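You operate a simulated robot arm through the tools that you are given. There is no shell and no other tool.

Carry out the task below with a simulated two-armed robot. There is one attempt and no reset: what you move stays moved.

TASK
Shut the small blue lever, put the 20 mm steel block in the drawer and push the stop button in.
Fine: shut the drawer; leave the dials and the ram lever.

Only the result counts: the job must be done as asked and must still hold three seconds after the hand-in. Knocking over, shifting, dropping, spilling or breaking anything else fails it.

THE ROBOT
Two 7-joint arms with two-finger parallel grippers on one trunk that stands fixed in place. Base frame: the origin is at the foot of the trunk, x ahead of it, y to its left, z up. Readings come in mm, degrees, newtons and seconds.
The left shoulder is at [80, 131, 947], the right one opposite. With the tool pointing down near the work surface each hand reaches from about 400 to 860 mm from the base axis, measured 20 degrees to its own side. Payload 1.57 kg a hand.
The TCP of each hand is the grasp point between the finger pads, 30 mm short of the fingertips. In the tool frame z runs along the fingers and y along their closing line. Largest opening 110 mm; finger width 24, thickness 12; the body of the gripper, 48 by 112 mm, starts 78 mm behind the TCP.
Orientation is told as [roll, pitch, yaw] about the base's x, y, z axes, in that order, counted from this pose: with the fingers straight down and closing along the base's y, the tool's x points along the base's -x, its y along +y and its z along -z.

THE INTERFACE
- The arms move only by the tool move_arm. It takes "left_rows", "right_rows" or both (then of equal length, played together; a hand with none holds still); each is a list that holds one entry, the list of rows, each a list of 7 numbers: the shift along the tool's x, y, z in mm, then the turn, a rotation vector about the tool's x, y, z in degrees, then the opening, from 0 (shut) to 1 (fully open). In form: [[[x, y, z, wx, wy, wz, fingers], ...]]. A call has 1 to 20 rows; each row is the pose to reach, as a shift and turn from the pose commanded when the call began, along the tool's axes at that moment. Rows are played at 5 a second. More than 50 mm and 8.6 degrees between two rows, or a gripper value outside its range, and nothing of the call is played. Where a pose cannot be reached the arm comes as near as it can. A force on the tool above 40 N (or 10 N above the force at the start of the call, whichever is more), or a blocked arm, ends the call early, and 0.2 s more pass. Each finger travels about 108 mm/s and halts on what it meets, pressing with about 36 N; the grip force reading is that of the motor and also rises with nothing between the fingers. The clock runs only during rows and for 0.2 s after the last one: add rows that repeat a pose to give the fingers time. It gives the time, the measured TCP pose, the force on the tool (base axes), the opening and the grip force at its end, in the units of the frame above (readings bear some noise), with the torque about the TCP (base axes, N m) and any sound that the robot's microphone picked up.
- Cameras (640 x 400 px; columns grow to the right, rows downward): "scene" is now at [-56.2, -6.8, 1408]; the picture's right is [-0.09, -1.00, 0.00], its down [-0.66, 0.06, -0.75] and it looks along [0.74, -0.07, -0.67] (base axes); focal length 260 px, centre (320, 200). "left" rides on the left gripper at [70, -16, -141] in its tool frame; the picture's right is [0.23, 0.97, 0.00], its down [-0.86, 0.20, -0.48] and it looks along [-0.47, 0.11, 0.88] (tool axes); focal length 222 px, centre (320, 200). "right" rides on the right gripper at [70, 16, -141] in its tool frame; the picture's right is [-0.23, 0.97, 0.00], its down [-0.86, -0.20, -0.48] and it looks along [-0.47, -0.11, 0.88] (tool axes); focal length 222 px, centre (320, 200). There is no depth. A picture from a camera that has moved, and an enlarged one, comes with that camera's place and axes in the base frame and with its lens.
- get_image(camera): a new picture of that camera. No time passes.
- head_to(pan, tilt): turns the head with the scene camera to pan (to the left, within 109 degrees either way) and tilt (down, from -29 to 69), counted from straight ahead of the robot. It gives what a move gives.
- enlarge(camera, box): a new picture of the part [left, top, right, bottom] of that camera's present view, enlarged. No time passes.
- close_job(): hands the job in; it is judged then, once.

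Nothing tells you positions but the pictures and the camera data. Unless the task says otherwise, let go and move clear before handing in.

The tools are called as name(argument=value, ...) on one line, values as JSON. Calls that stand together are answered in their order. move_arm: Moves the arms, as the interface text tells. Its arguments: {"type":"object","properties":{"left_rows":{"type":"array","items":{"type":"array","items":{"type":"array","items":{"type":"number"}}}},"right_rows":{"type":"array","items":{"type":"array","items":{"type":"array","items":{"type":"number"}}}}},"required":[]} The other tools are called the same way: head_to (pan, tilt) turns the head that bears the scene camera; get_image (camera) takes a picture; enlarge (camera, box) takes an enlarged picture of a part of a camera's view; close_job () hands the job in.

At the start:

```text
time_s: 0.0
left_ee_pos: [563.7, 121.6, 1165.4]
left_ee_rot: [-0.1, 0.0, -0.1]
left_ft_force: [0.1, -0.5, 0.3]
left_moment: [-0.04, 0.0, -0.01]
left_finger_gap: 110.0
left_grip_force: 0.1
right_ee_pos: [444.5, -315.6, 1187.5]
right_ee_rot: [0.0, 0.0, 0.1]
right_ft_force: [-0.8, -0.4, 0.2]
right_moment: [-0.01, -0.02, -0.02]
right_finger_gap: 110.1
right_grip_force: 0.0
head pan, tilt: [-5.4, 41.8]
```

scene: 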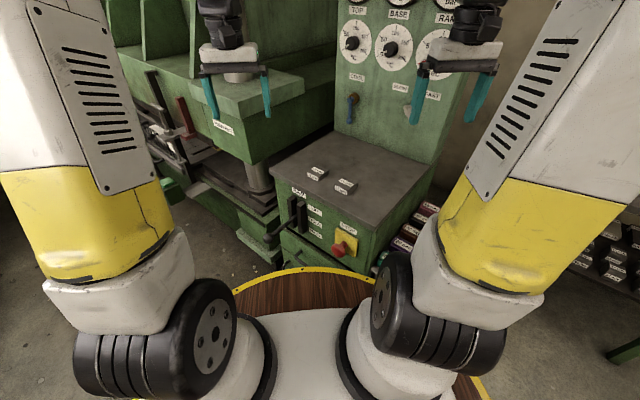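
right: 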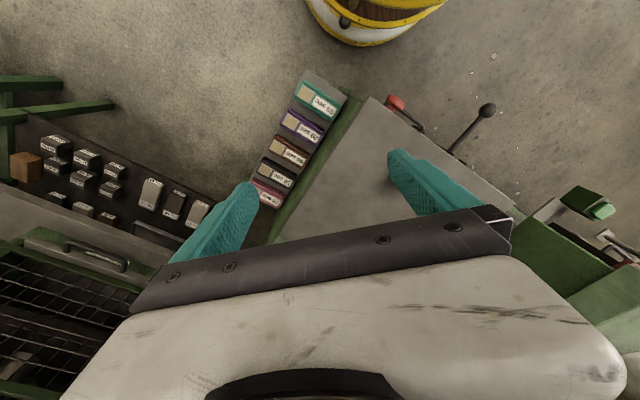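
left: 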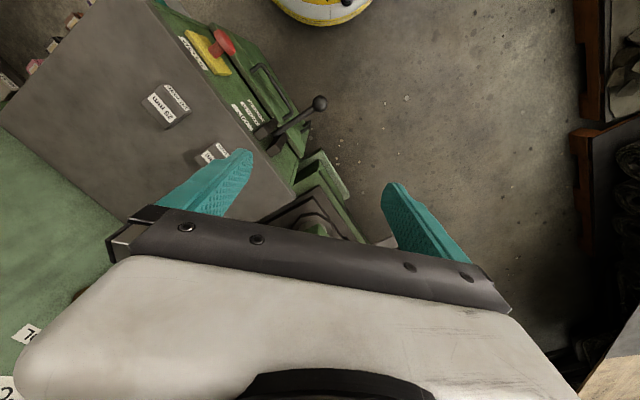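

I see a green machine with a dial panel, a grey-topped cabinet with two small blocks, a red stop button on yellow, a drawer and levers. I'll enlarge several parts before moving anything.

enlarge(camera="scene", box=[260, 130, 440, 290])

enlarge(camera="scene", box=[320, 0, 500, 130])

enlarge(camera="left", box=[100, 0, 350, 200])

enlarge(camera="scene", box=[120, 60, 300, 260])

enlarge(camera="right", box=[230, 60, 640, 300])

```text
2.50 times, centred on (350, 210) of scene
camera zoom: at [-56.2, -6.8, 1408.0], right [-0.09, -1.0, 0.0], down [-0.66, 0.06, -0.75], along [0.74, -0.07, -0.67], focal length 651 px, centre (245, 175)
```

zoom: 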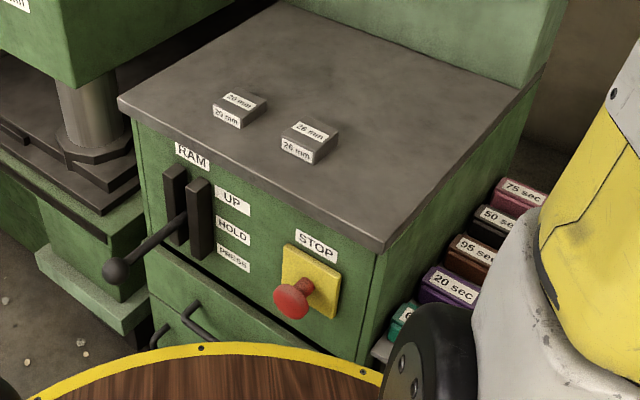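

```text
3.08 times, centred on (410, 65) of scene
camera zoom: at [-56.2, -6.8, 1408.0], right [-0.09, -1.0, 0.0], down [-0.66, 0.06, -0.75], along [0.74, -0.07, -0.67], focal length 801 px, centre (43, 615)
```

zoom: 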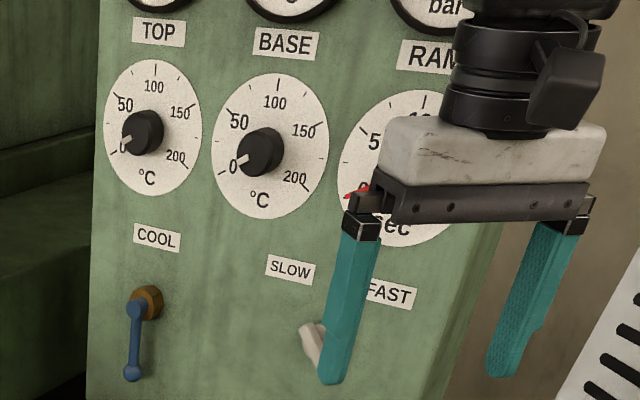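

```text
2.00 times, centred on (225, 100) of left
camera zoom: at [495.4, 104.0, 1305.8], right [-0.23, 0.97, 0.0], down [0.86, 0.2, 0.48], along [0.47, 0.11, -0.88], focal length 444 px, centre (510, 400)
```

zoom: 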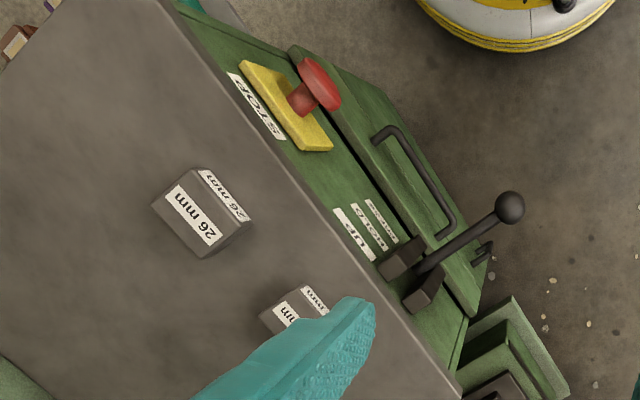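

```text
2.00 times, centred on (210, 160) of scene
camera zoom: at [-56.2, -6.8, 1408.0], right [-0.09, -1.0, 0.0], down [-0.66, 0.06, -0.75], along [0.74, -0.07, -0.67], focal length 521 px, centre (540, 280)
```

zoom: 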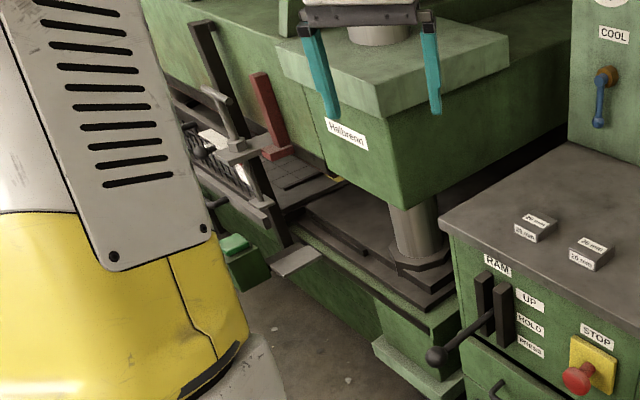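

```text
1.56 times, centred on (435, 180) of right
camera zoom: at [375.1, -297.8, 1329.9], right [0.23, 0.97, 0.0], down [0.86, -0.2, 0.48], along [0.47, -0.11, -0.88], focal length 347 px, centre (140, 231)
```

zoom: 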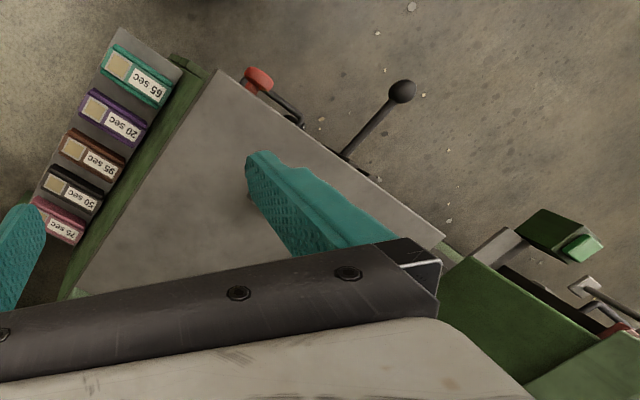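

The 20 mm and 26 mm blocks lie on the cabinet top, and a blue lever hangs below the COOL label. I'll turn the head to see the panel and the drawer front better.

head_to(pan=-10, tilt=20)

get_image(camera="scene")

enlarge(camera="scene", box=[300, 60, 500, 260])

head_to(pan=0, tilt=55)

get_image(camera="scene")

enlarge(camera="scene", box=[220, 60, 420, 220])

```text
time_s: 0.8
left_ee_pos: [564.1, 120.5, 1165.4]
left_ee_rot: [0.0, 0.0, -0.1]
left_ft_force: [-0.4, -0.4, 0.6]
left_moment: [-0.05, -0.02, 0.03]
left_finger_gap: 110.0
left_grip_force: 0.0
right_ee_pos: [444.3, -315.8, 1187.4]
right_ee_rot: [0.0, 0.1, 0.0]
right_ft_force: [0.1, 0.1, 0.4]
right_moment: [0.02, 0.02, -0.02]
right_finger_gap: 110.2
right_grip_force: 0.0
head pan, tilt: [-10.0, 20.0]
```

```text
taken
```

scene: 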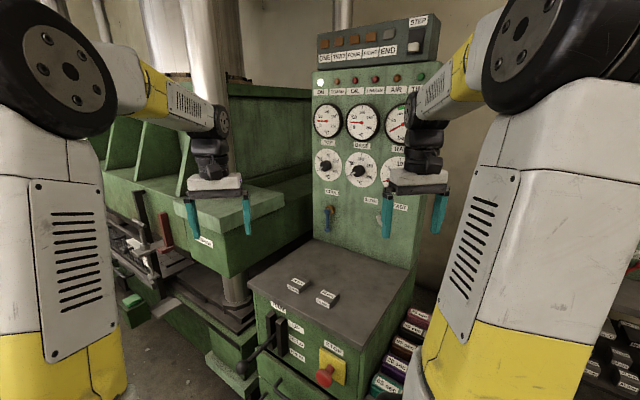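

```text
2.00 times, centred on (400, 160) of scene
camera zoom: at [-47.8, -15.1, 1442.0], right [-0.17, -0.98, 0.0], down [-0.34, 0.06, -0.94], along [0.93, -0.16, -0.34], focal length 521 px, centre (160, 280)
```

zoom: 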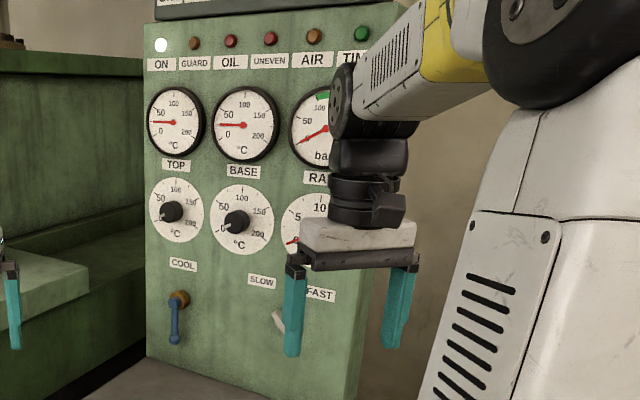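

```text
time_s: 1.9
left_ee_pos: [564.4, 120.4, 1165.9]
left_ee_rot: [0.0, 0.0, 0.1]
left_ft_force: [0.0, 0.1, 0.3]
left_moment: [0.03, -0.03, -0.01]
left_finger_gap: 109.9
left_grip_force: 0.0
right_ee_pos: [445.1, -315.6, 1188.4]
right_ee_rot: [0.0, 0.0, 0.1]
right_ft_force: [0.2, 0.3, 0.1]
right_moment: [0.01, -0.04, -0.03]
right_finger_gap: 110.0
right_grip_force: 0.1
head pan, tilt: [0.0, 55.0]
```

```text
taken
```

scene: 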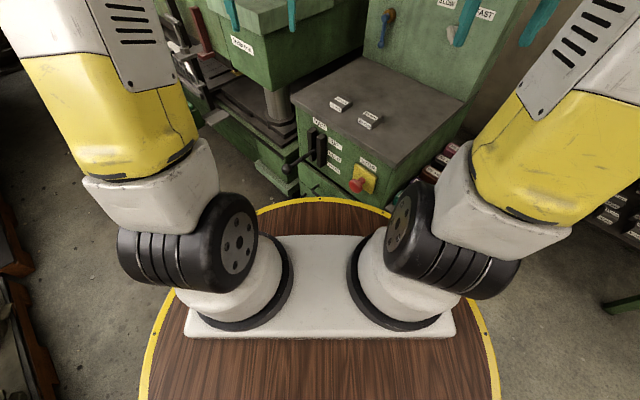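

```text
2.50 times, centred on (320, 140) of scene
camera zoom: at [-67.4, 1.1, 1390.0], right [0.0, -1.0, 0.0], down [-0.82, 0.0, -0.57], along [0.57, 0.0, -0.82], focal length 651 px, centre (320, 350)
```

zoom: 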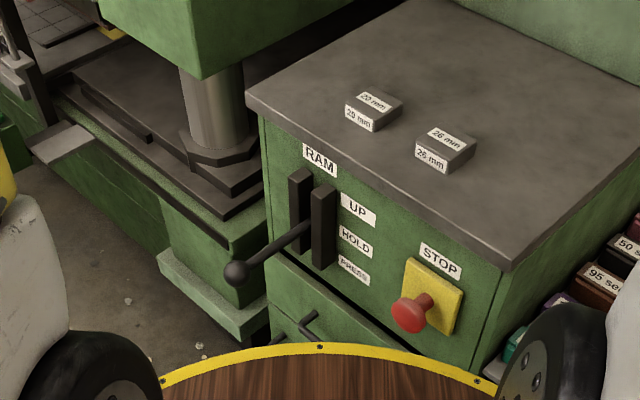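

The cabinet front is turned about 45° toward the robot, with the drawer below the STOP/RAM panel and the cabinet top near z 860. I'll move the left hand over the front of the cabinet so its camera can see the drawer and its handle.

move_arm(left_rows=[[[14, 0, 27, 0, 0, 7.7, 1], [28, 0, 55, 0, 0, 15.3, 1], [42, 0, 82, 0, 0, 23, 1], [56, 0, 110, 0, 0, 30.7, 1], [70, 0, 137, 0, 0, 38.3, 1], [84, 0, 165, 0, 0, 46, 1], [84, 0, 165, 0, 0, 46, 1]]])

get_image(camera="left")

get_image(camera="scene")

```text
time_s: 3.5
left_ee_pos: [480.9, 120.5, 1000.5]
left_ee_rot: [0.0, 0.0, -46.1]
left_ft_force: [0.2, 0.0, 0.4]
left_moment: [0.01, -0.04, 0.01]
left_finger_gap: 110.0
left_grip_force: 0.0
right_ee_pos: [444.4, -315.6, 1188.2]
right_ee_rot: [0.0, 0.0, 0.0]
right_ft_force: [0.6, -0.4, -0.8]
right_moment: [0.0, 0.03, 0.02]
right_finger_gap: 110.0
right_grip_force: 0.0
head pan, tilt: [0.0, 55.0]
```

```text
taken
camera left: at [422.0, 159.2, 1140.4], right [0.54, 0.84, 0.0], down [0.74, -0.48, 0.48], along [0.4, -0.26, -0.88], focal length 222 px, centre (320, 200)
```

left: 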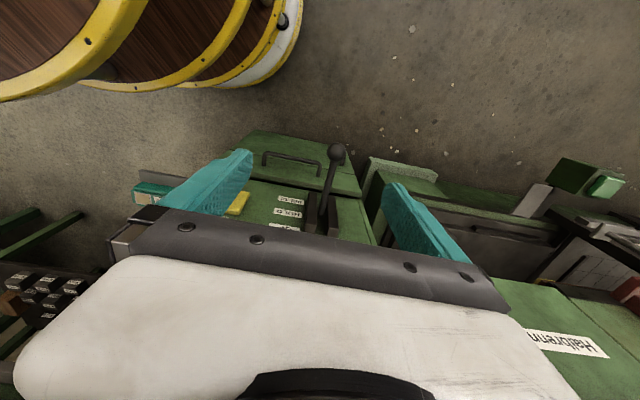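

```text
taken
```

scene: 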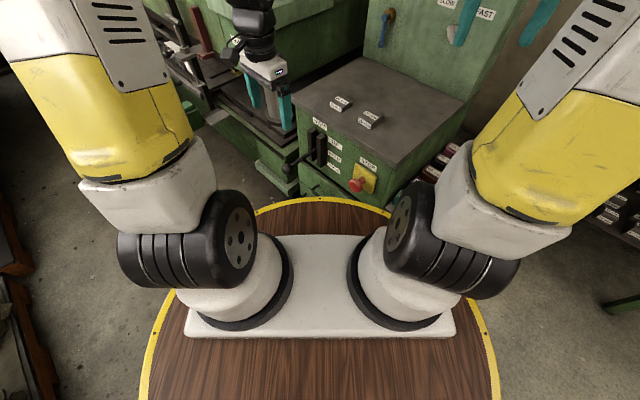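

The drawer front, handle and ram lever are visible from above. I'll enlarge that, then lower and tilt the left hand for a more frontal view.

enlarge(camera="left", box=[180, 110, 420, 260])

move_arm(left_rows=[[[0, 0, 30, 0, -7, 0, 1], [0, 0, 60, 0, -14, 0, 1], [0, 0, 90, 0, -21, 0, 1], [0, 0, 120, 0, -28, 0, 1], [0, 0, 150, 0, -35, 0, 1], [0, 0, 150, 0, -35, 0, 1]]])

get_image(camera="left")

enlarge(camera="left", box=[180, 50, 440, 250])

```text
2.67 times, centred on (300, 185) of left
camera zoom: at [422.0, 159.2, 1140.4], right [0.54, 0.84, 0.0], down [0.74, -0.48, 0.48], along [0.4, -0.26, -0.88], focal length 592 px, centre (373, 240)
```

zoom: 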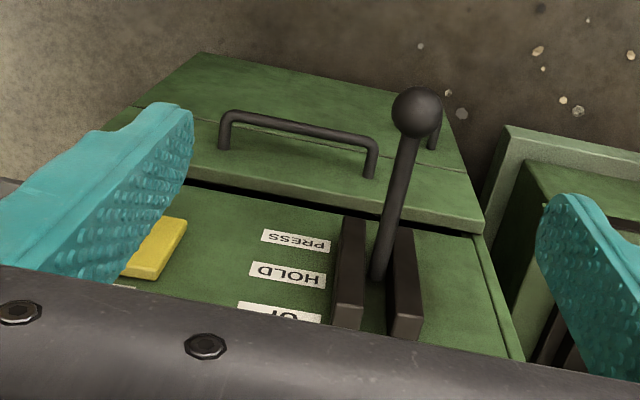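

```text
time_s: 4.9
left_ee_pos: [479.7, 120.5, 850.8]
left_ee_rot: [0.0, -35.1, -46.0]
left_ft_force: [-0.3, -0.2, -1.0]
left_moment: [0.03, 0.01, 0.01]
left_finger_gap: 109.8
left_grip_force: 0.0
right_ee_pos: [444.5, -314.9, 1187.9]
right_ee_rot: [0.0, 0.1, -0.1]
right_ft_force: [0.1, -0.1, -0.2]
right_moment: [0.04, 0.0, -0.01]
right_finger_gap: 109.9
right_grip_force: 0.1
head pan, tilt: [0.0, 55.0]
```

```text
taken
camera left: at [373.5, 208.5, 925.4], right [0.57, 0.81, -0.13], down [0.44, -0.17, 0.88], along [0.69, -0.56, -0.45], focal length 222 px, centre (320, 200)
```

left: 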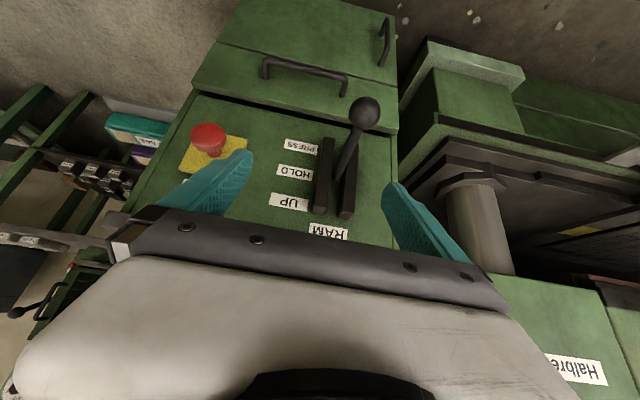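

```text
2.00 times, centred on (310, 150) of left
camera zoom: at [373.5, 208.5, 925.4], right [0.57, 0.81, -0.13], down [0.44, -0.17, 0.88], along [0.69, -0.56, -0.45], focal length 444 px, centre (340, 300)
```

zoom: 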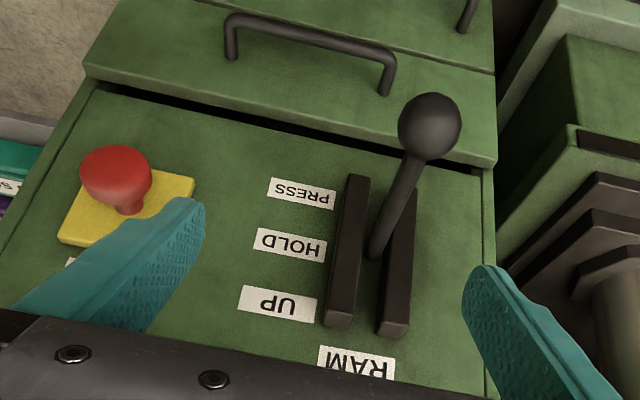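

I've placed the drawer handle near (556, -26, 488), the ram knob near (554, 114, 685) and the stop button near (477, -121, 696). Next the right hand moves over the cabinet so its camera can inspect the blue lever.

move_arm(right_rows=[[[-28, 24, 5, 0, 0, 6.6, 1], [-56, 47, 10, 0, 0, 13.1, 1], [-84, 71, 15, 0, 0, 19.7, 1], [-111, 94, 20, 0, 0, 26.3, 1], [-139, 118, 25, 0, 0, 32.9, 1], [-167, 141, 30, 0, 0, 39.4, 1], [-195, 165, 34, 0, 0, 46, 1], [-195, 165, 34, 0, 0, 46, 1]]])

move_arm(right_rows=[[[0, 0, 0, 0, -8, 0, 1], [0, 0, 0, 0, -16, 0, 1], [0, 0, 0, 0, -24, 0, 1], [0, 0, 0, 0, -32, 0, 1], [0, 0, 0, 0, -40, 0, 1], [0, 0, 0, 0, -40, 0, 1]]])

get_image(camera="right")

get_image(camera="scene")

```text
time_s: 6.7
left_ee_pos: [480.4, 121.1, 850.5]
left_ee_rot: [0.0, -35.0, -46.0]
left_ft_force: [1.0, -0.5, -0.2]
left_moment: [0.03, 0.02, 0.0]
left_finger_gap: 110.0
left_grip_force: 0.0
right_ee_pos: [641.8, -148.8, 1153.8]
right_ee_rot: [0.0, 0.0, -46.1]
right_ft_force: [0.7, -0.2, -0.8]
right_moment: [-0.02, 0.0, -0.03]
right_finger_gap: 109.8
right_grip_force: 0.1
head pan, tilt: [0.0, 55.0]
```

```text
time_s: 8.1
left_ee_pos: [480.5, 119.7, 850.9]
left_ee_rot: [-0.1, -35.0, -46.0]
left_ft_force: [-0.1, -0.7, -0.3]
left_moment: [0.02, 0.03, 0.0]
left_finger_gap: 110.2
left_grip_force: 0.1
right_ee_pos: [639.6, -149.7, 1155.0]
right_ee_rot: [0.0, -40.2, -46.0]
right_ft_force: [0.2, 0.2, 0.8]
right_moment: [0.02, -0.01, -0.01]
right_finger_gap: 110.3
right_grip_force: 0.1
head pan, tilt: [0.0, 55.0]
```

```text
taken
camera right: at [551.3, -33.8, 1217.6], right [0.82, 0.55, 0.15], down [0.1, -0.39, 0.92], along [0.56, -0.74, -0.37], focal length 222 px, centre (320, 200)
```

right: 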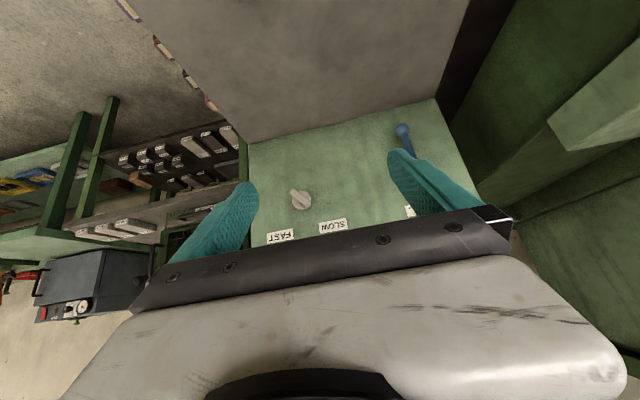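

```text
taken
```

scene: 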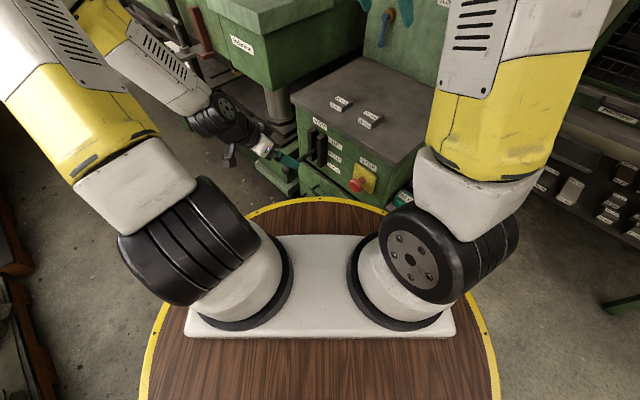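

The blue lever hangs down and the white SLOW/FAST one is separate. I'll turn the head for a clearer look at the blue lever's hub.

head_to(pan=-12, tilt=30)

get_image(camera="scene")

enlarge(camera="scene", box=[280, 60, 400, 160])

enlarge(camera="right", box=[240, 90, 480, 250])

```text
time_s: 8.9
left_ee_pos: [481.2, 120.9, 851.7]
left_ee_rot: [-0.1, -35.0, -46.1]
left_ft_force: [0.6, 0.4, 0.6]
left_moment: [0.01, 0.01, 0.02]
left_finger_gap: 109.9
left_grip_force: 0.0
right_ee_pos: [639.6, -149.9, 1153.3]
right_ee_rot: [0.0, -40.0, -46.0]
right_ft_force: [0.5, 0.2, -0.4]
right_moment: [0.04, -0.02, 0.01]
right_finger_gap: 109.9
right_grip_force: 0.1
head pan, tilt: [-12.0, 30.0]
```

```text
taken
```

scene: 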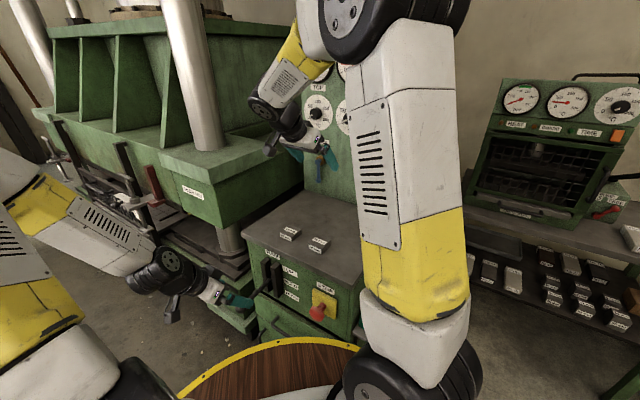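

```text
4.00 times, centred on (340, 110) of scene
camera zoom: at [-51.1, -17.6, 1425.9], right [-0.21, -0.98, 0.0], down [-0.49, 0.1, -0.87], along [0.85, -0.18, -0.5], focal length 1041 px, centre (240, 560)
```

zoom: 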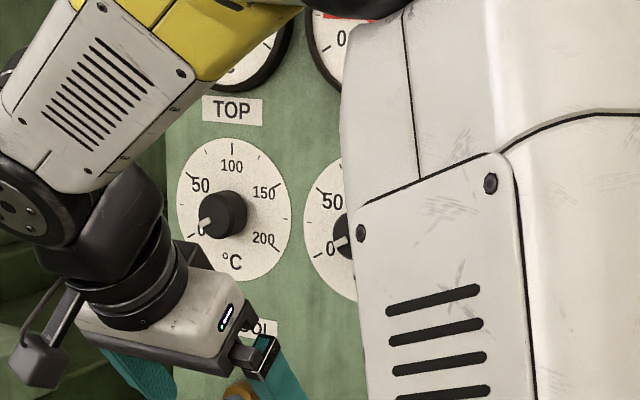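

```text
2.50 times, centred on (360, 170) of right
camera zoom: at [551.4, -33.7, 1217.8], right [0.82, 0.55, 0.15], down [0.1, -0.39, 0.92], along [0.56, -0.74, -0.37], focal length 555 px, centre (220, 275)
```

zoom: 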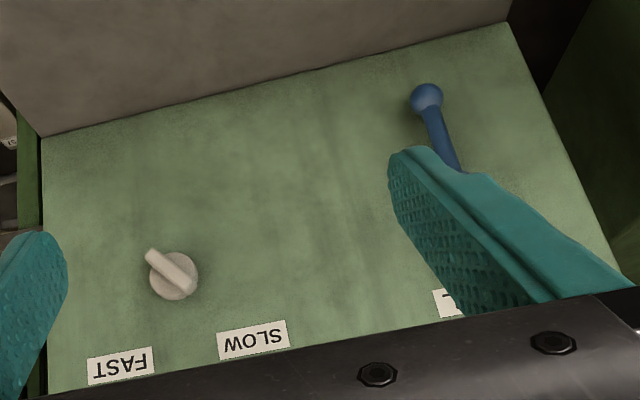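

The finger hides the lever hub, so I'll shift the right hand 80 mm along the panel to bring the lever between the fingers.

move_arm(right_rows=[[[0, 40, 0, 0, 0, 0, 1], [0, 80, 0, 0, 0, 0, 1], [0, 80, 0, 0, 0, 0, 1]]])

get_image(camera="right")

enlarge(camera="right", box=[220, 60, 440, 230])

```text
time_s: 9.8
left_ee_pos: [479.9, 120.6, 849.9]
left_ee_rot: [0.0, -35.0, -45.9]
left_ft_force: [0.4, -0.1, 0.0]
left_moment: [-0.01, 0.01, 0.01]
left_finger_gap: 109.8
left_grip_force: 0.1
right_ee_pos: [698.5, -94.0, 1153.2]
right_ee_rot: [0.0, -40.0, -46.0]
right_ft_force: [0.1, -0.6, 0.4]
right_moment: [-0.01, -0.02, 0.02]
right_finger_gap: 110.0
right_grip_force: 0.1
head pan, tilt: [-12.0, 30.0]
```

```text
taken
camera right: at [609.6, 22.8, 1217.8], right [0.82, 0.55, 0.15], down [0.1, -0.39, 0.92], along [0.56, -0.74, -0.37], focal length 222 px, centre (320, 200)
```

right: 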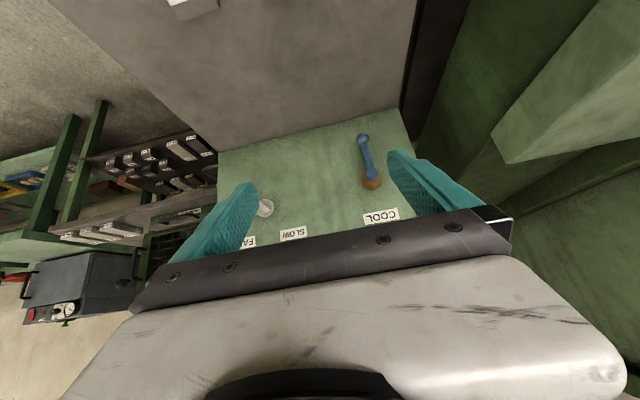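

```text
2.35 times, centred on (330, 145) of right
camera zoom: at [609.6, 22.8, 1217.8], right [0.82, 0.55, 0.15], down [0.1, -0.39, 0.92], along [0.56, -0.74, -0.37], focal length 523 px, centre (296, 329)
```

zoom: 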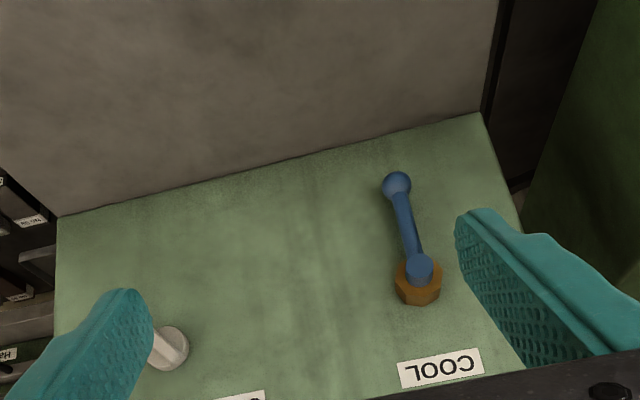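

The lever's pivot is near (926, -217, 1029) and its tip about 85 mm straight below, so I take hanging as open and crosswise as shut. I'll close the right hand and bring it in front of the panel, pointing at it with the palm rolled 90°, so it stays clear of the press on the left.

move_arm(right_rows=[[[4, -2, 36, 0, -7, 0, 0.7], [8, -4, 72, 0, -14, 0, 0.4], [12, -6, 107, 0, -21, 0, 0.1], [16, -8, 143, 0, -28, 0, 0], [20, -10, 179, 0, -35, 0, 0], [20, -10, 179, 0, -35, 0, 0]]])

move_arm(right_rows=[[[0, 0, 0, 0, 0, -8, 0], [0, 0, 0, 0, 0, -16, 0], [0, 0, 0, 0, 0, -24, 0], [0, 0, 0, 0, 0, -32, 0], [0, 0, 0, 0, 0, -40, 0], [0, 0, 0, 0, 0, -48, 0], [0, 0, 0, 0, 0, -56, 0], [0, 0, 0, 0, 0, -64, 0], [0, 0, 0, 0, 0, -72, 0], [0, 0, 0, 0, 0, -80, 0], [0, 0, 0, 0, 0, -88, 0], [0, 0, 0, 0, 0, -90, 0], [0, 0, 0, 0, 0, -90, 0]]])

get_image(camera="right")

get_image(camera="scene")

```text
time_s: 11.2
left_ee_pos: [480.0, 121.3, 850.8]
left_ee_rot: [0.0, -34.9, -46.1]
left_ft_force: [0.3, 0.1, 0.7]
left_moment: [-0.03, -0.01, 0.02]
left_finger_gap: 110.2
left_grip_force: 0.1
right_ee_pos: [762.2, -173.8, 1004.8]
right_ee_rot: [-0.1, -75.0, -45.8]
right_ft_force: [-0.1, 0.4, -1.1]
right_moment: [-0.02, 0.0, 0.01]
right_finger_gap: 0.0
right_grip_force: 21.5
head pan, tilt: [-12.0, 30.0]
```

```text
time_s: 13.9
left_ee_pos: [480.0, 119.8, 851.2]
left_ee_rot: [-0.1, -34.9, -46.0]
left_ft_force: [-0.6, 0.2, 0.2]
left_moment: [0.01, 0.0, -0.01]
left_finger_gap: 110.1
left_grip_force: 0.1
right_ee_pos: [758.9, -173.6, 1003.9]
right_ee_rot: [-75.0, 0.1, 44.0]
right_ft_force: [-1.0, 0.5, -0.1]
right_moment: [0.02, 0.01, 0.01]
right_finger_gap: 0.0
right_grip_force: 21.3
head pan, tilt: [-12.0, 30.0]
```

```text
taken
camera right: at [611.6, -119.2, 1025.5], right [-0.01, 0.34, -0.94], down [0.33, 0.89, 0.32], along [0.94, -0.31, -0.12], focal length 222 px, centre (320, 200)
```

right: 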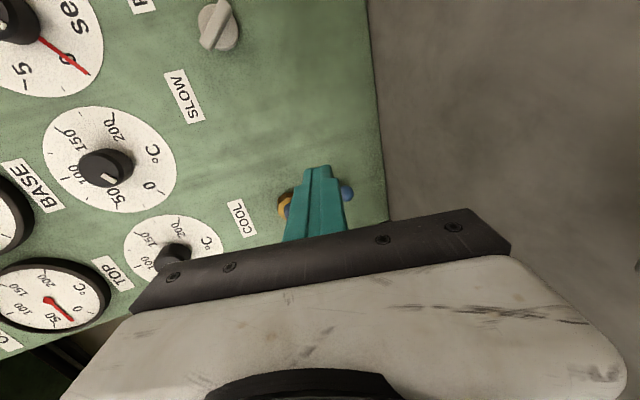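

```text
taken
```

scene: 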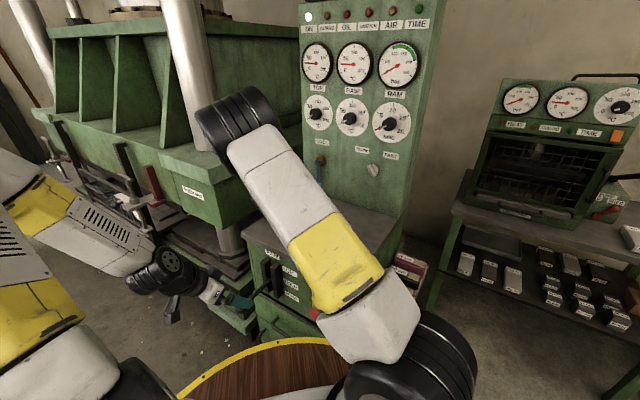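

The hand took the wanted orientation, pointing at the panel with the lever just beyond. I'll move the closed fingertips in beside the lever on its right side, with about 25 mm of gap.

move_arm(right_rows=[[[-12, -1, 34, 0, 0, 0, 0], [-23, -2, 68, 0, 0, 0, 0], [-35, -4, 102, 0, 0, 0, 0], [-46, -5, 136, 0, 0, 0, 0], [-46, -5, 136, 0, 0, 0, 0]]])

get_image(camera="right")

get_image(camera="scene")

enlarge(camera="right", box=[220, 100, 420, 240])

enlarge(camera="scene", box=[260, 120, 400, 240])

```text
time_s: 15.2
left_ee_pos: [480.2, 121.5, 850.2]
left_ee_rot: [0.0, -35.0, -46.0]
left_ft_force: [0.7, 0.1, 0.4]
left_moment: [-0.02, -0.01, 0.01]
left_finger_gap: 109.9
left_grip_force: 0.0
right_ee_pos: [886.7, -236.2, 973.4]
right_ee_rot: [-75.0, 0.0, 44.0]
right_ft_force: [-0.2, 0.5, 0.0]
right_moment: [0.05, -0.05, 0.02]
right_finger_gap: 0.0
right_grip_force: 21.6
head pan, tilt: [-12.0, 30.0]
```

```text
taken
camera right: at [737.3, -182.3, 994.7], right [-0.01, 0.34, -0.94], down [0.33, 0.89, 0.32], along [0.94, -0.31, -0.12], focal length 222 px, centre (320, 200)
```

right: 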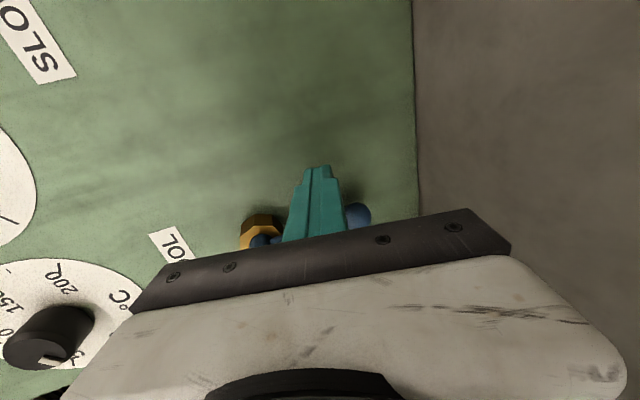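

```text
taken
```

scene: 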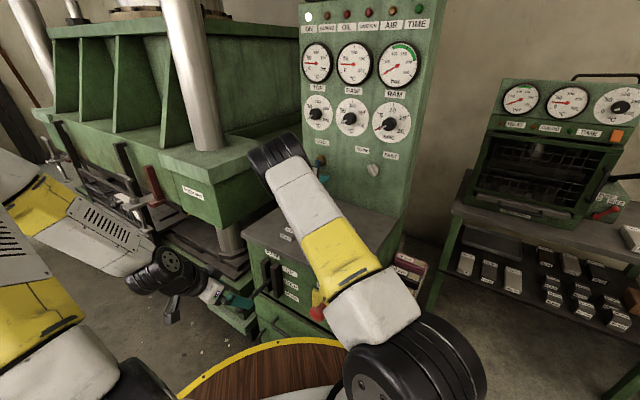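

```text
2.86 times, centred on (320, 170) of right
camera zoom: at [737.3, -182.3, 994.7], right [-0.01, 0.34, -0.94], down [0.33, 0.89, 0.32], along [0.94, -0.31, -0.12], focal length 635 px, centre (320, 286)
```

zoom: 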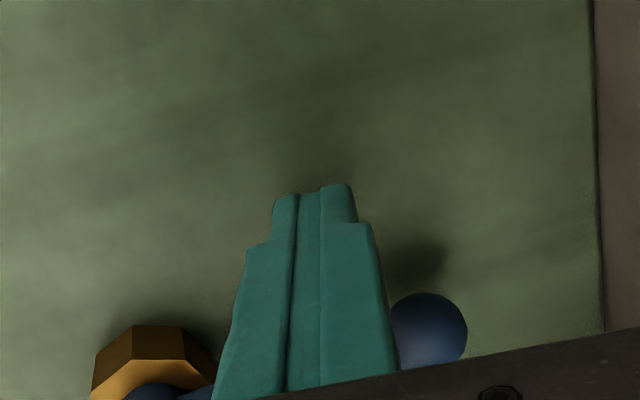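

```text
3.33 times, centred on (330, 180) of scene
camera zoom: at [-51.1, -17.6, 1426.0], right [-0.21, -0.98, 0.0], down [-0.49, 0.1, -0.87], along [0.85, -0.18, -0.5], focal length 868 px, centre (287, 267)
```

zoom: 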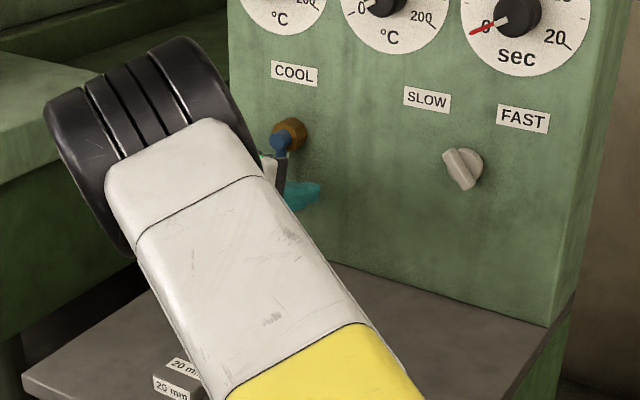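

The fingertips sit beside the lever with a gap, at lever height. I'll push gently to the left (clockwise seen from the front) by about 30° first and check the force.

move_arm(right_rows=[[[-12, 0, 0, 0, 0, 0, 0], [-20, 0, 0, 0, 0, 0, 0], [-25, 0, 0, 0, 0, 0, 0], [-30, 1, 0.3, 0, 0, 0, 0], [-35, 2, 0.5, 0, 0, 0, 0], [-41, 2.8, 0.7, 0, 0, 0, 0], [-49, 2.5, 0.6, 0, 0, 0, 0], [-57, 1.5, 0.4, 0, 0, 0, 0]]])

enlarge(camera="right", box=[220, 100, 420, 240])

enlarge(camera="scene", box=[260, 120, 400, 240])

```text
time_s: 16.3
left_ee_pos: [480.7, 120.6, 850.8]
left_ee_rot: [0.1, -35.0, -46.0]
left_ft_force: [0.9, 0.4, -0.3]
left_moment: [0.02, -0.03, 0.02]
left_finger_gap: 109.8
left_grip_force: 0.1
right_ee_pos: [905.3, -223.1, 971.2]
right_ee_rot: [-75.3, 0.4, 42.8]
right_ft_force: [-14.7, -7.0, 2.4]
right_moment: [-0.03, -0.06, -0.12]
right_finger_gap: 0.0
right_grip_force: 21.3
head pan, tilt: [-12.0, 30.0]
stopped in row 5 (right hand): the force on the tool passed its limit at 47 N (the readings are from after the stop); the commanded pose is now the measured one
```

```text
2.86 times, centred on (320, 170) of right
camera zoom: at [757.8, -166.3, 992.7], right [-0.01, 0.33, -0.94], down [0.35, 0.88, 0.31], along [0.94, -0.33, -0.12], focal length 635 px, centre (320, 286)
```

zoom: 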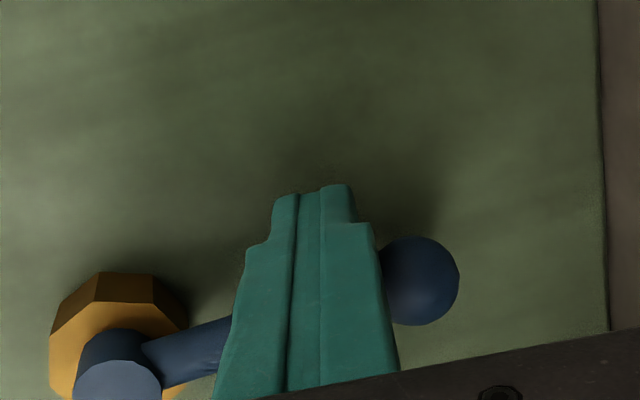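

```text
3.33 times, centred on (330, 180) of scene
camera zoom: at [-51.9, -18.1, 1426.0], right [-0.21, -0.98, 0.0], down [-0.49, 0.1, -0.87], along [0.85, -0.18, -0.5], focal length 868 px, centre (287, 267)
```

zoom: 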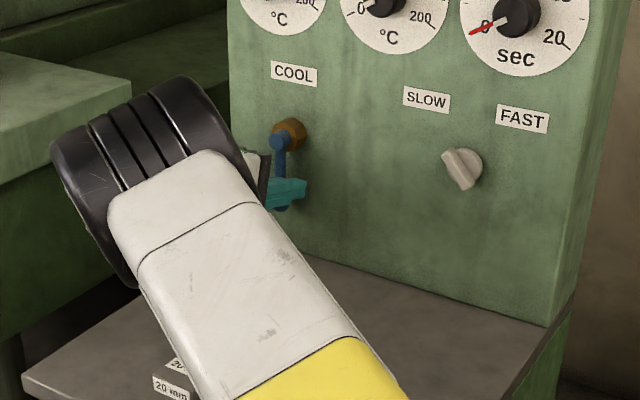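

Pushing left meets a hard stop and the lever didn't move, so it must turn the other way. I'll back off, go around the tip and come in on its left side.

move_arm(right_rows=[[[10, 0, 0, 0, -0.6, 0, 0], [18, 0, 0, 0, -1.2, 0, 0], [18, 0, -40, 0, -1.2, 0, 0], [18, 0, -75, 0, -1.2, 0, 0], [-20, 0, -75, 0, -1.2, 0, 0], [-58, 0, -75, 0, -1.2, 0, 0], [-58, 0, -75, 0, -1.2, 0, 0]]])

get_image(camera="right")

enlarge(camera="scene", box=[260, 120, 400, 240])

```text
time_s: 17.9
left_ee_pos: [480.8, 120.5, 851.4]
left_ee_rot: [0.0, -35.0, -46.0]
left_ft_force: [0.2, 0.3, -0.3]
left_moment: [-0.03, 0.01, 0.05]
left_finger_gap: 110.2
left_grip_force: 0.1
right_ee_pos: [900.2, -128.1, 990.6]
right_ee_rot: [-75.1, 0.0, 44.3]
right_ft_force: [0.0, -0.4, -0.1]
right_moment: [0.02, -0.01, 0.0]
right_finger_gap: 0.0
right_grip_force: 21.6
head pan, tilt: [-12.0, 30.0]
```

```text
taken
camera right: at [751.3, -74.0, 1011.2], right [-0.01, 0.34, -0.94], down [0.33, 0.89, 0.32], along [0.95, -0.3, -0.12], focal length 222 px, centre (320, 200)
```

right: 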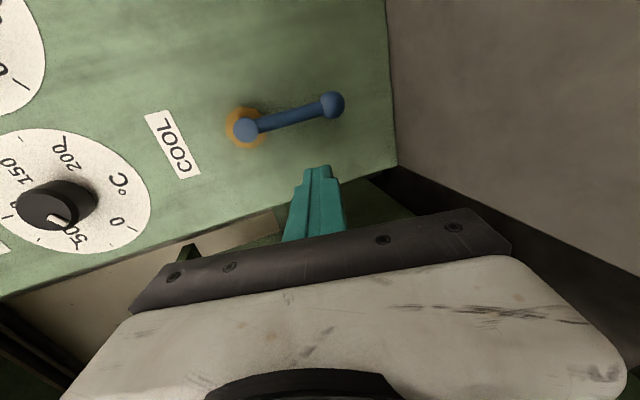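

```text
3.33 times, centred on (330, 180) of scene
camera zoom: at [-51.1, -17.6, 1426.0], right [-0.21, -0.98, 0.0], down [-0.49, 0.1, -0.87], along [0.85, -0.18, -0.5], focal length 868 px, centre (287, 267)
```

zoom: 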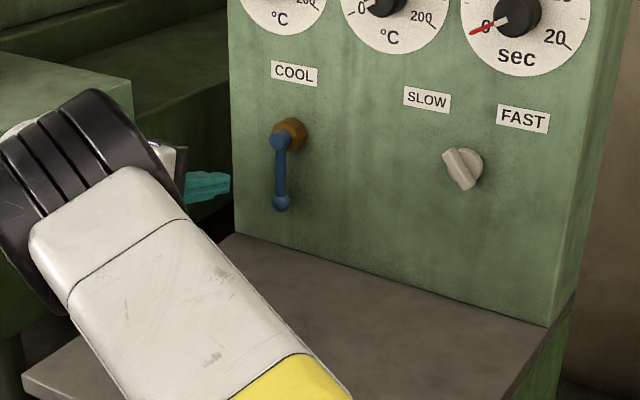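

The fingertips are now left of the hanging lever, and the camera confirms the pivot and tip positions. I'll go in and push the tip to the right, a small way first.

move_arm(right_rows=[[[0, 0, 35, 0, 0, 0, 0], [0, 0, 70, 0, 0, 0, 0], [12, 0, 70, 0, 0, 0, 0], [20, 0, 70, 0, 0, 0, 0], [26, 0.5, 70, 0, 0, 0, 0], [33, 1.5, 70.5, 0, 0, 0, 0], [40, 2.8, 70.7, 0, 0, 0, 0], [40, 2.8, 70.7, 0, 0, 0, 0]]])

get_image(camera="right")

enlarge(camera="scene", box=[260, 120, 400, 240])

```text
time_s: 19.7
left_ee_pos: [480.3, 121.2, 850.8]
left_ee_rot: [0.0, -35.0, -46.1]
left_ft_force: [1.4, -0.9, -0.2]
left_moment: [0.01, 0.06, 0.06]
left_finger_gap: 109.9
left_grip_force: 0.1
right_ee_pos: [918.1, -204.9, 970.4]
right_ee_rot: [-75.1, 0.0, 44.3]
right_ft_force: [0.1, -0.2, -0.4]
right_moment: [0.01, 0.0, 0.03]
right_finger_gap: 0.1
right_grip_force: 21.3
head pan, tilt: [-12.0, 30.0]
```

```text
taken
camera right: at [769.4, -151.0, 990.8], right [-0.01, 0.34, -0.94], down [0.33, 0.89, 0.32], along [0.95, -0.3, -0.12], focal length 222 px, centre (320, 200)
```

right: 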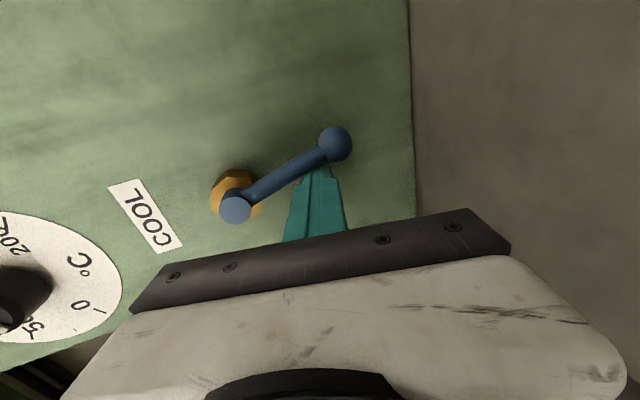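

```text
3.33 times, centred on (330, 180) of scene
camera zoom: at [-51.0, -17.6, 1426.0], right [-0.21, -0.98, 0.0], down [-0.49, 0.1, -0.87], along [0.85, -0.18, -0.5], focal length 868 px, centre (287, 267)
```

zoom: 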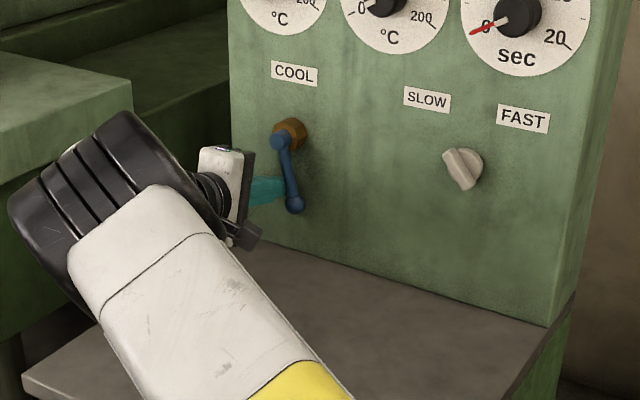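

The lever moves easily this way and stays where it is put. I'll carry on along the arc toward a quarter turn.

move_arm(right_rows=[[[7.7, 0, 0, 0, 0, 0, 0], [16.3, -1.4, -0.4, 0, 0, 0, 0], [23.7, -3.5, -0.9, 0, 0, 0, 0], [31.8, -6.9, -1.8, 0, 0, 0, 0], [38.4, -10.6, -2.9, 0, 0, 0, 0], [45.3, -15.8, -4.3, 0, 0, 0, 0], [50.6, -21.3, -5.7, 0, 0, 0, 0], [55.8, -28, -7.5, 0, 0, 0, 0], [59.6, -34.5, -9.3, 0, 0, 0, 0], [61.5, -38.5, -10.3, 0, 0, 0, 0], [61.5, -38.5, -10.3, 0, 0, 0, 0]]])

get_image(camera="right")

enlarge(camera="scene", box=[260, 120, 400, 240])

```text
time_s: 22.1
left_ee_pos: [480.8, 120.7, 851.4]
left_ee_rot: [0.0, -34.9, -46.1]
left_ft_force: [0.5, 0.0, 0.0]
left_moment: [-0.02, 0.01, -0.01]
left_finger_gap: 109.9
left_grip_force: 0.1
right_ee_pos: [873.6, -246.4, 1008.4]
right_ee_rot: [-75.2, 0.0, 44.3]
right_ft_force: [-0.8, 0.4, -0.6]
right_moment: [0.0, -0.01, -0.03]
right_finger_gap: 0.0
right_grip_force: 21.6
head pan, tilt: [-12.0, 30.0]
```

```text
taken
camera right: at [725.0, -193.3, 1030.3], right [-0.01, 0.34, -0.94], down [0.33, 0.89, 0.32], along [0.95, -0.3, -0.12], focal length 222 px, centre (320, 200)
```

right: 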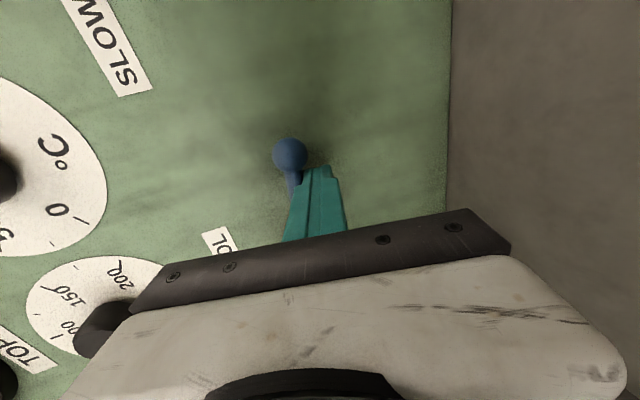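

```text
3.33 times, centred on (330, 180) of scene
camera zoom: at [-51.0, -17.6, 1426.0], right [-0.21, -0.98, 0.0], down [-0.49, 0.1, -0.87], along [0.85, -0.18, -0.5], focal length 868 px, centre (287, 267)
```

zoom: 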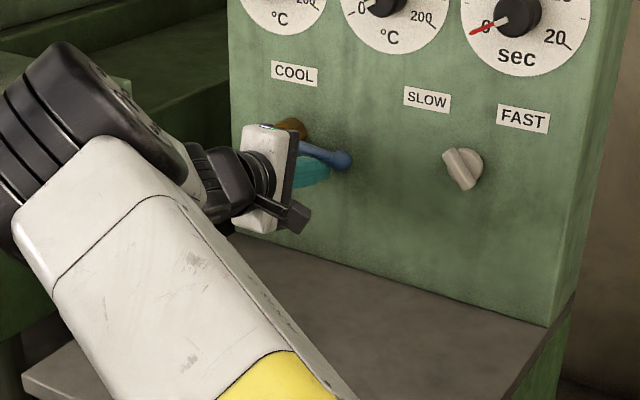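

The lever is at about 84°. I'll push up the last few millimetres in small steps toward its end stop.

move_arm(right_rows=[[[0.5, -1.9, -0.5, 0, 0, 0, 0], [1, -3.9, -1, 0, 0, 0, 0], [1, -5.8, -1.5, 0, 0, 0, 0], [1, -7.2, -1.9, 0, 0, 0, 0], [1, -8.2, -2.2, 0, 0, 0, 0], [1, -8.2, -2.2, 0, 0, 0, 0]]])

get_image(camera="right")

```text
time_s: 23.5
left_ee_pos: [480.9, 121.8, 850.2]
left_ee_rot: [0.0, -34.9, -46.0]
left_ft_force: [0.3, 0.5, 0.0]
left_moment: [0.01, 0.03, 0.0]
left_finger_gap: 110.0
left_grip_force: 0.0
right_ee_pos: [872.6, -247.9, 1016.9]
right_ee_rot: [-75.1, 0.0, 44.2]
right_ft_force: [0.5, -0.5, -7.3]
right_moment: [0.03, 0.1, 0.0]
right_finger_gap: 0.1
right_grip_force: 21.1
head pan, tilt: [-12.0, 30.0]
```

```text
taken
camera right: at [724.4, -194.4, 1037.9], right [-0.01, 0.34, -0.94], down [0.33, 0.89, 0.32], along [0.95, -0.3, -0.12], focal length 222 px, centre (320, 200)
```

right: 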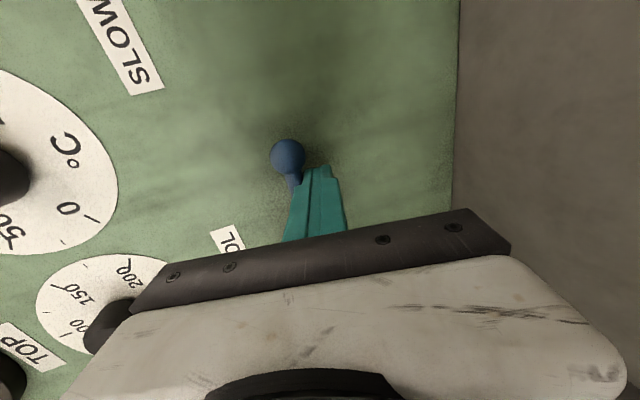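

The force is rising, so the lever appears to be at its end stop. I'll nudge 1.5 mm more to confirm, then back off down and away.

move_arm(right_rows=[[[0, -1.5, -0.4, 0, 0, 0, 0], [0, -1.5, -0.4, 0, 0, 0, 0]]])

move_arm(right_rows=[[[0, 12, 2, 0, 0, 0, 0], [0, 22, 0, 0, 0, 0, 0], [0, 22, -40, 0, 0, 0, 0], [0, 22, -80, 0, 0, 0, 0], [0, 0, -120, 0, 0, 0, 0], [0, 0, -120, 0, 0, 0, 0]]])

get_image(camera="right")

enlarge(camera="scene", box=[260, 120, 400, 240])

```text
time_s: 24.1
left_ee_pos: [480.6, 120.5, 850.6]
left_ee_rot: [0.0, -35.0, -46.1]
left_ft_force: [0.0, 0.0, -0.5]
left_moment: [0.01, -0.01, 0.01]
left_finger_gap: 109.9
left_grip_force: 0.1
right_ee_pos: [873.8, -248.6, 1016.5]
right_ee_rot: [-75.0, 0.0, 44.4]
right_ft_force: [-2.5, 0.0, -16.7]
right_moment: [0.13, 0.21, 0.02]
right_finger_gap: 0.2
right_grip_force: 21.4
head pan, tilt: [-12.0, 30.0]
```

```text
time_s: 25.5
left_ee_pos: [479.8, 120.7, 849.7]
left_ee_rot: [0.0, -34.9, -45.9]
left_ft_force: [-0.1, -0.3, -0.9]
left_moment: [0.01, 0.0, -0.01]
left_finger_gap: 110.2
left_grip_force: 0.1
right_ee_pos: [792.2, -163.7, 1049.1]
right_ee_rot: [-75.2, 0.0, 44.3]
right_ft_force: [-0.4, 0.6, 0.0]
right_moment: [0.0, -0.02, -0.02]
right_finger_gap: 0.0
right_grip_force: 21.6
head pan, tilt: [-12.0, 30.0]
```

```text
taken
camera right: at [643.5, -110.3, 1070.9], right [-0.01, 0.34, -0.94], down [0.32, 0.89, 0.32], along [0.95, -0.3, -0.12], focal length 222 px, centre (320, 200)
```

right: 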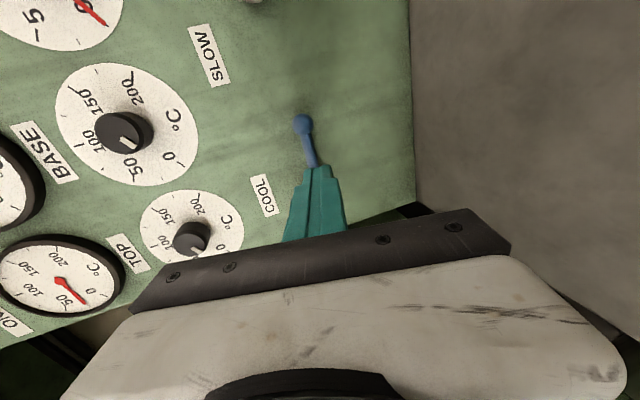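

```text
3.33 times, centred on (330, 180) of scene
camera zoom: at [-50.9, -17.6, 1426.0], right [-0.21, -0.98, 0.0], down [-0.49, 0.1, -0.87], along [0.85, -0.18, -0.5], focal length 868 px, centre (287, 267)
```

zoom: 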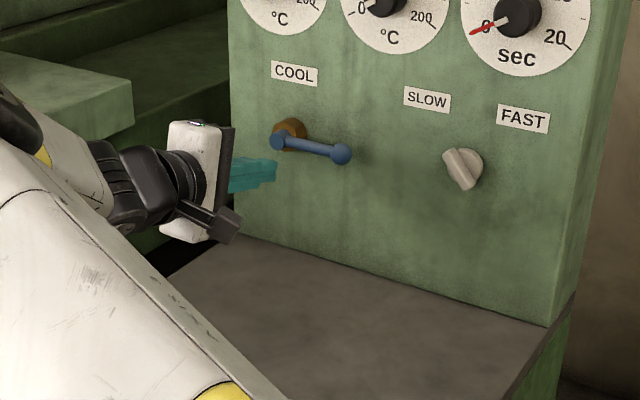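

The blue lever now lies crosswise against its stop, and the dials are untouched. I'll retract the right hand by reversing its motions.

move_arm(right_rows=[[[0, 0, -40, 0, 0, 0, 0], [0, 0, -80, 0, 0, 0, 0], [0, -20, -110, 0, 0, 0, 0], [0, -20, -110, 0, 0, 8, 0], [0, -20, -110, 0, 0, 16, 0], [0, -20, -110, 0, 0, 24, 0], [0, -20, -110, 0, 0, 32, 0], [0, -20, -110, 0, 0, 40, 0], [0, -20, -110, 0, 0, 48, 0], [0, -20, -110, 0, 0, 56, 0], [0, -20, -110, 0, 0, 64, 0], [0, -20, -110, 0, 0, 72, 0], [0, -20, -110, 0, 0, 80, 0], [0, -20, -110, 0, 0, 88, 0], [0, -20, -110, 0, 0, 90, 0], [0, -20, -110, 0, 0, 90, 0]]])

move_arm(right_rows=[[[0, 0, -10, 0, 8, 0, 0], [0, 0, -20, 0, 16, 0, 0], [0, 0, -30, 0, 24, 0, 0], [0, 0, -40, 0, 32, 0, 0], [0, 0, -50, 0, 40, 0, 0], [0, 0, -60, 0, 48, 0, 0], [0, 0, -70, 0, 56, 0, 0], [0, 0, -70, 0, 64, 0, 0], [0, 0, -70, 0, 72, 0, 0], [0, 0, -70, 0, 75, 0, 0], [0, 0, -70, 0, 75, 0, 0]]])

get_image(camera="scene")

```text
time_s: 28.9
left_ee_pos: [479.5, 121.6, 850.0]
left_ee_rot: [-0.2, -35.0, -45.6]
left_ft_force: [-0.7, -0.3, 1.0]
left_moment: [-0.02, 0.02, 0.02]
left_finger_gap: 109.9
left_grip_force: 0.1
right_ee_pos: [721.5, -93.8, 1097.9]
right_ee_rot: [1.6, -75.0, -47.4]
right_ft_force: [0.1, -0.2, -0.5]
right_moment: [0.0, -0.01, -0.01]
right_finger_gap: 0.0
right_grip_force: 21.7
head pan, tilt: [-12.0, 30.0]
```

```text
time_s: 31.3
left_ee_pos: [480.1, 120.5, 850.6]
left_ee_rot: [0.0, -35.0, -46.0]
left_ft_force: [0.1, -0.2, -0.1]
left_moment: [-0.01, 0.01, -0.01]
left_finger_gap: 110.2
left_grip_force: 0.1
right_ee_pos: [674.7, -43.3, 1114.5]
right_ee_rot: [0.0, -0.1, -45.8]
right_ft_force: [-0.4, -1.0, 0.3]
right_moment: [0.02, 0.03, 0.0]
right_finger_gap: 0.0
right_grip_force: 21.4
head pan, tilt: [-12.0, 30.0]
```

```text
taken
```

scene: 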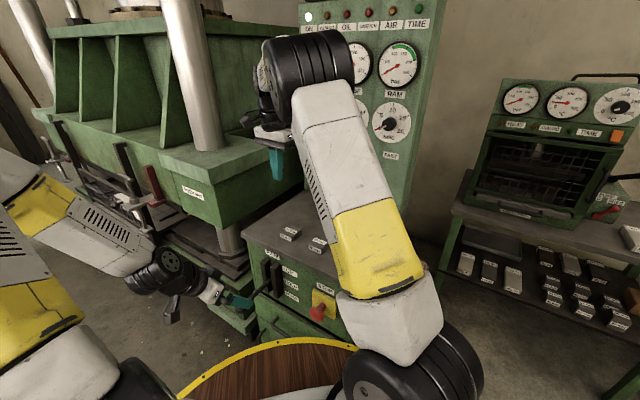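

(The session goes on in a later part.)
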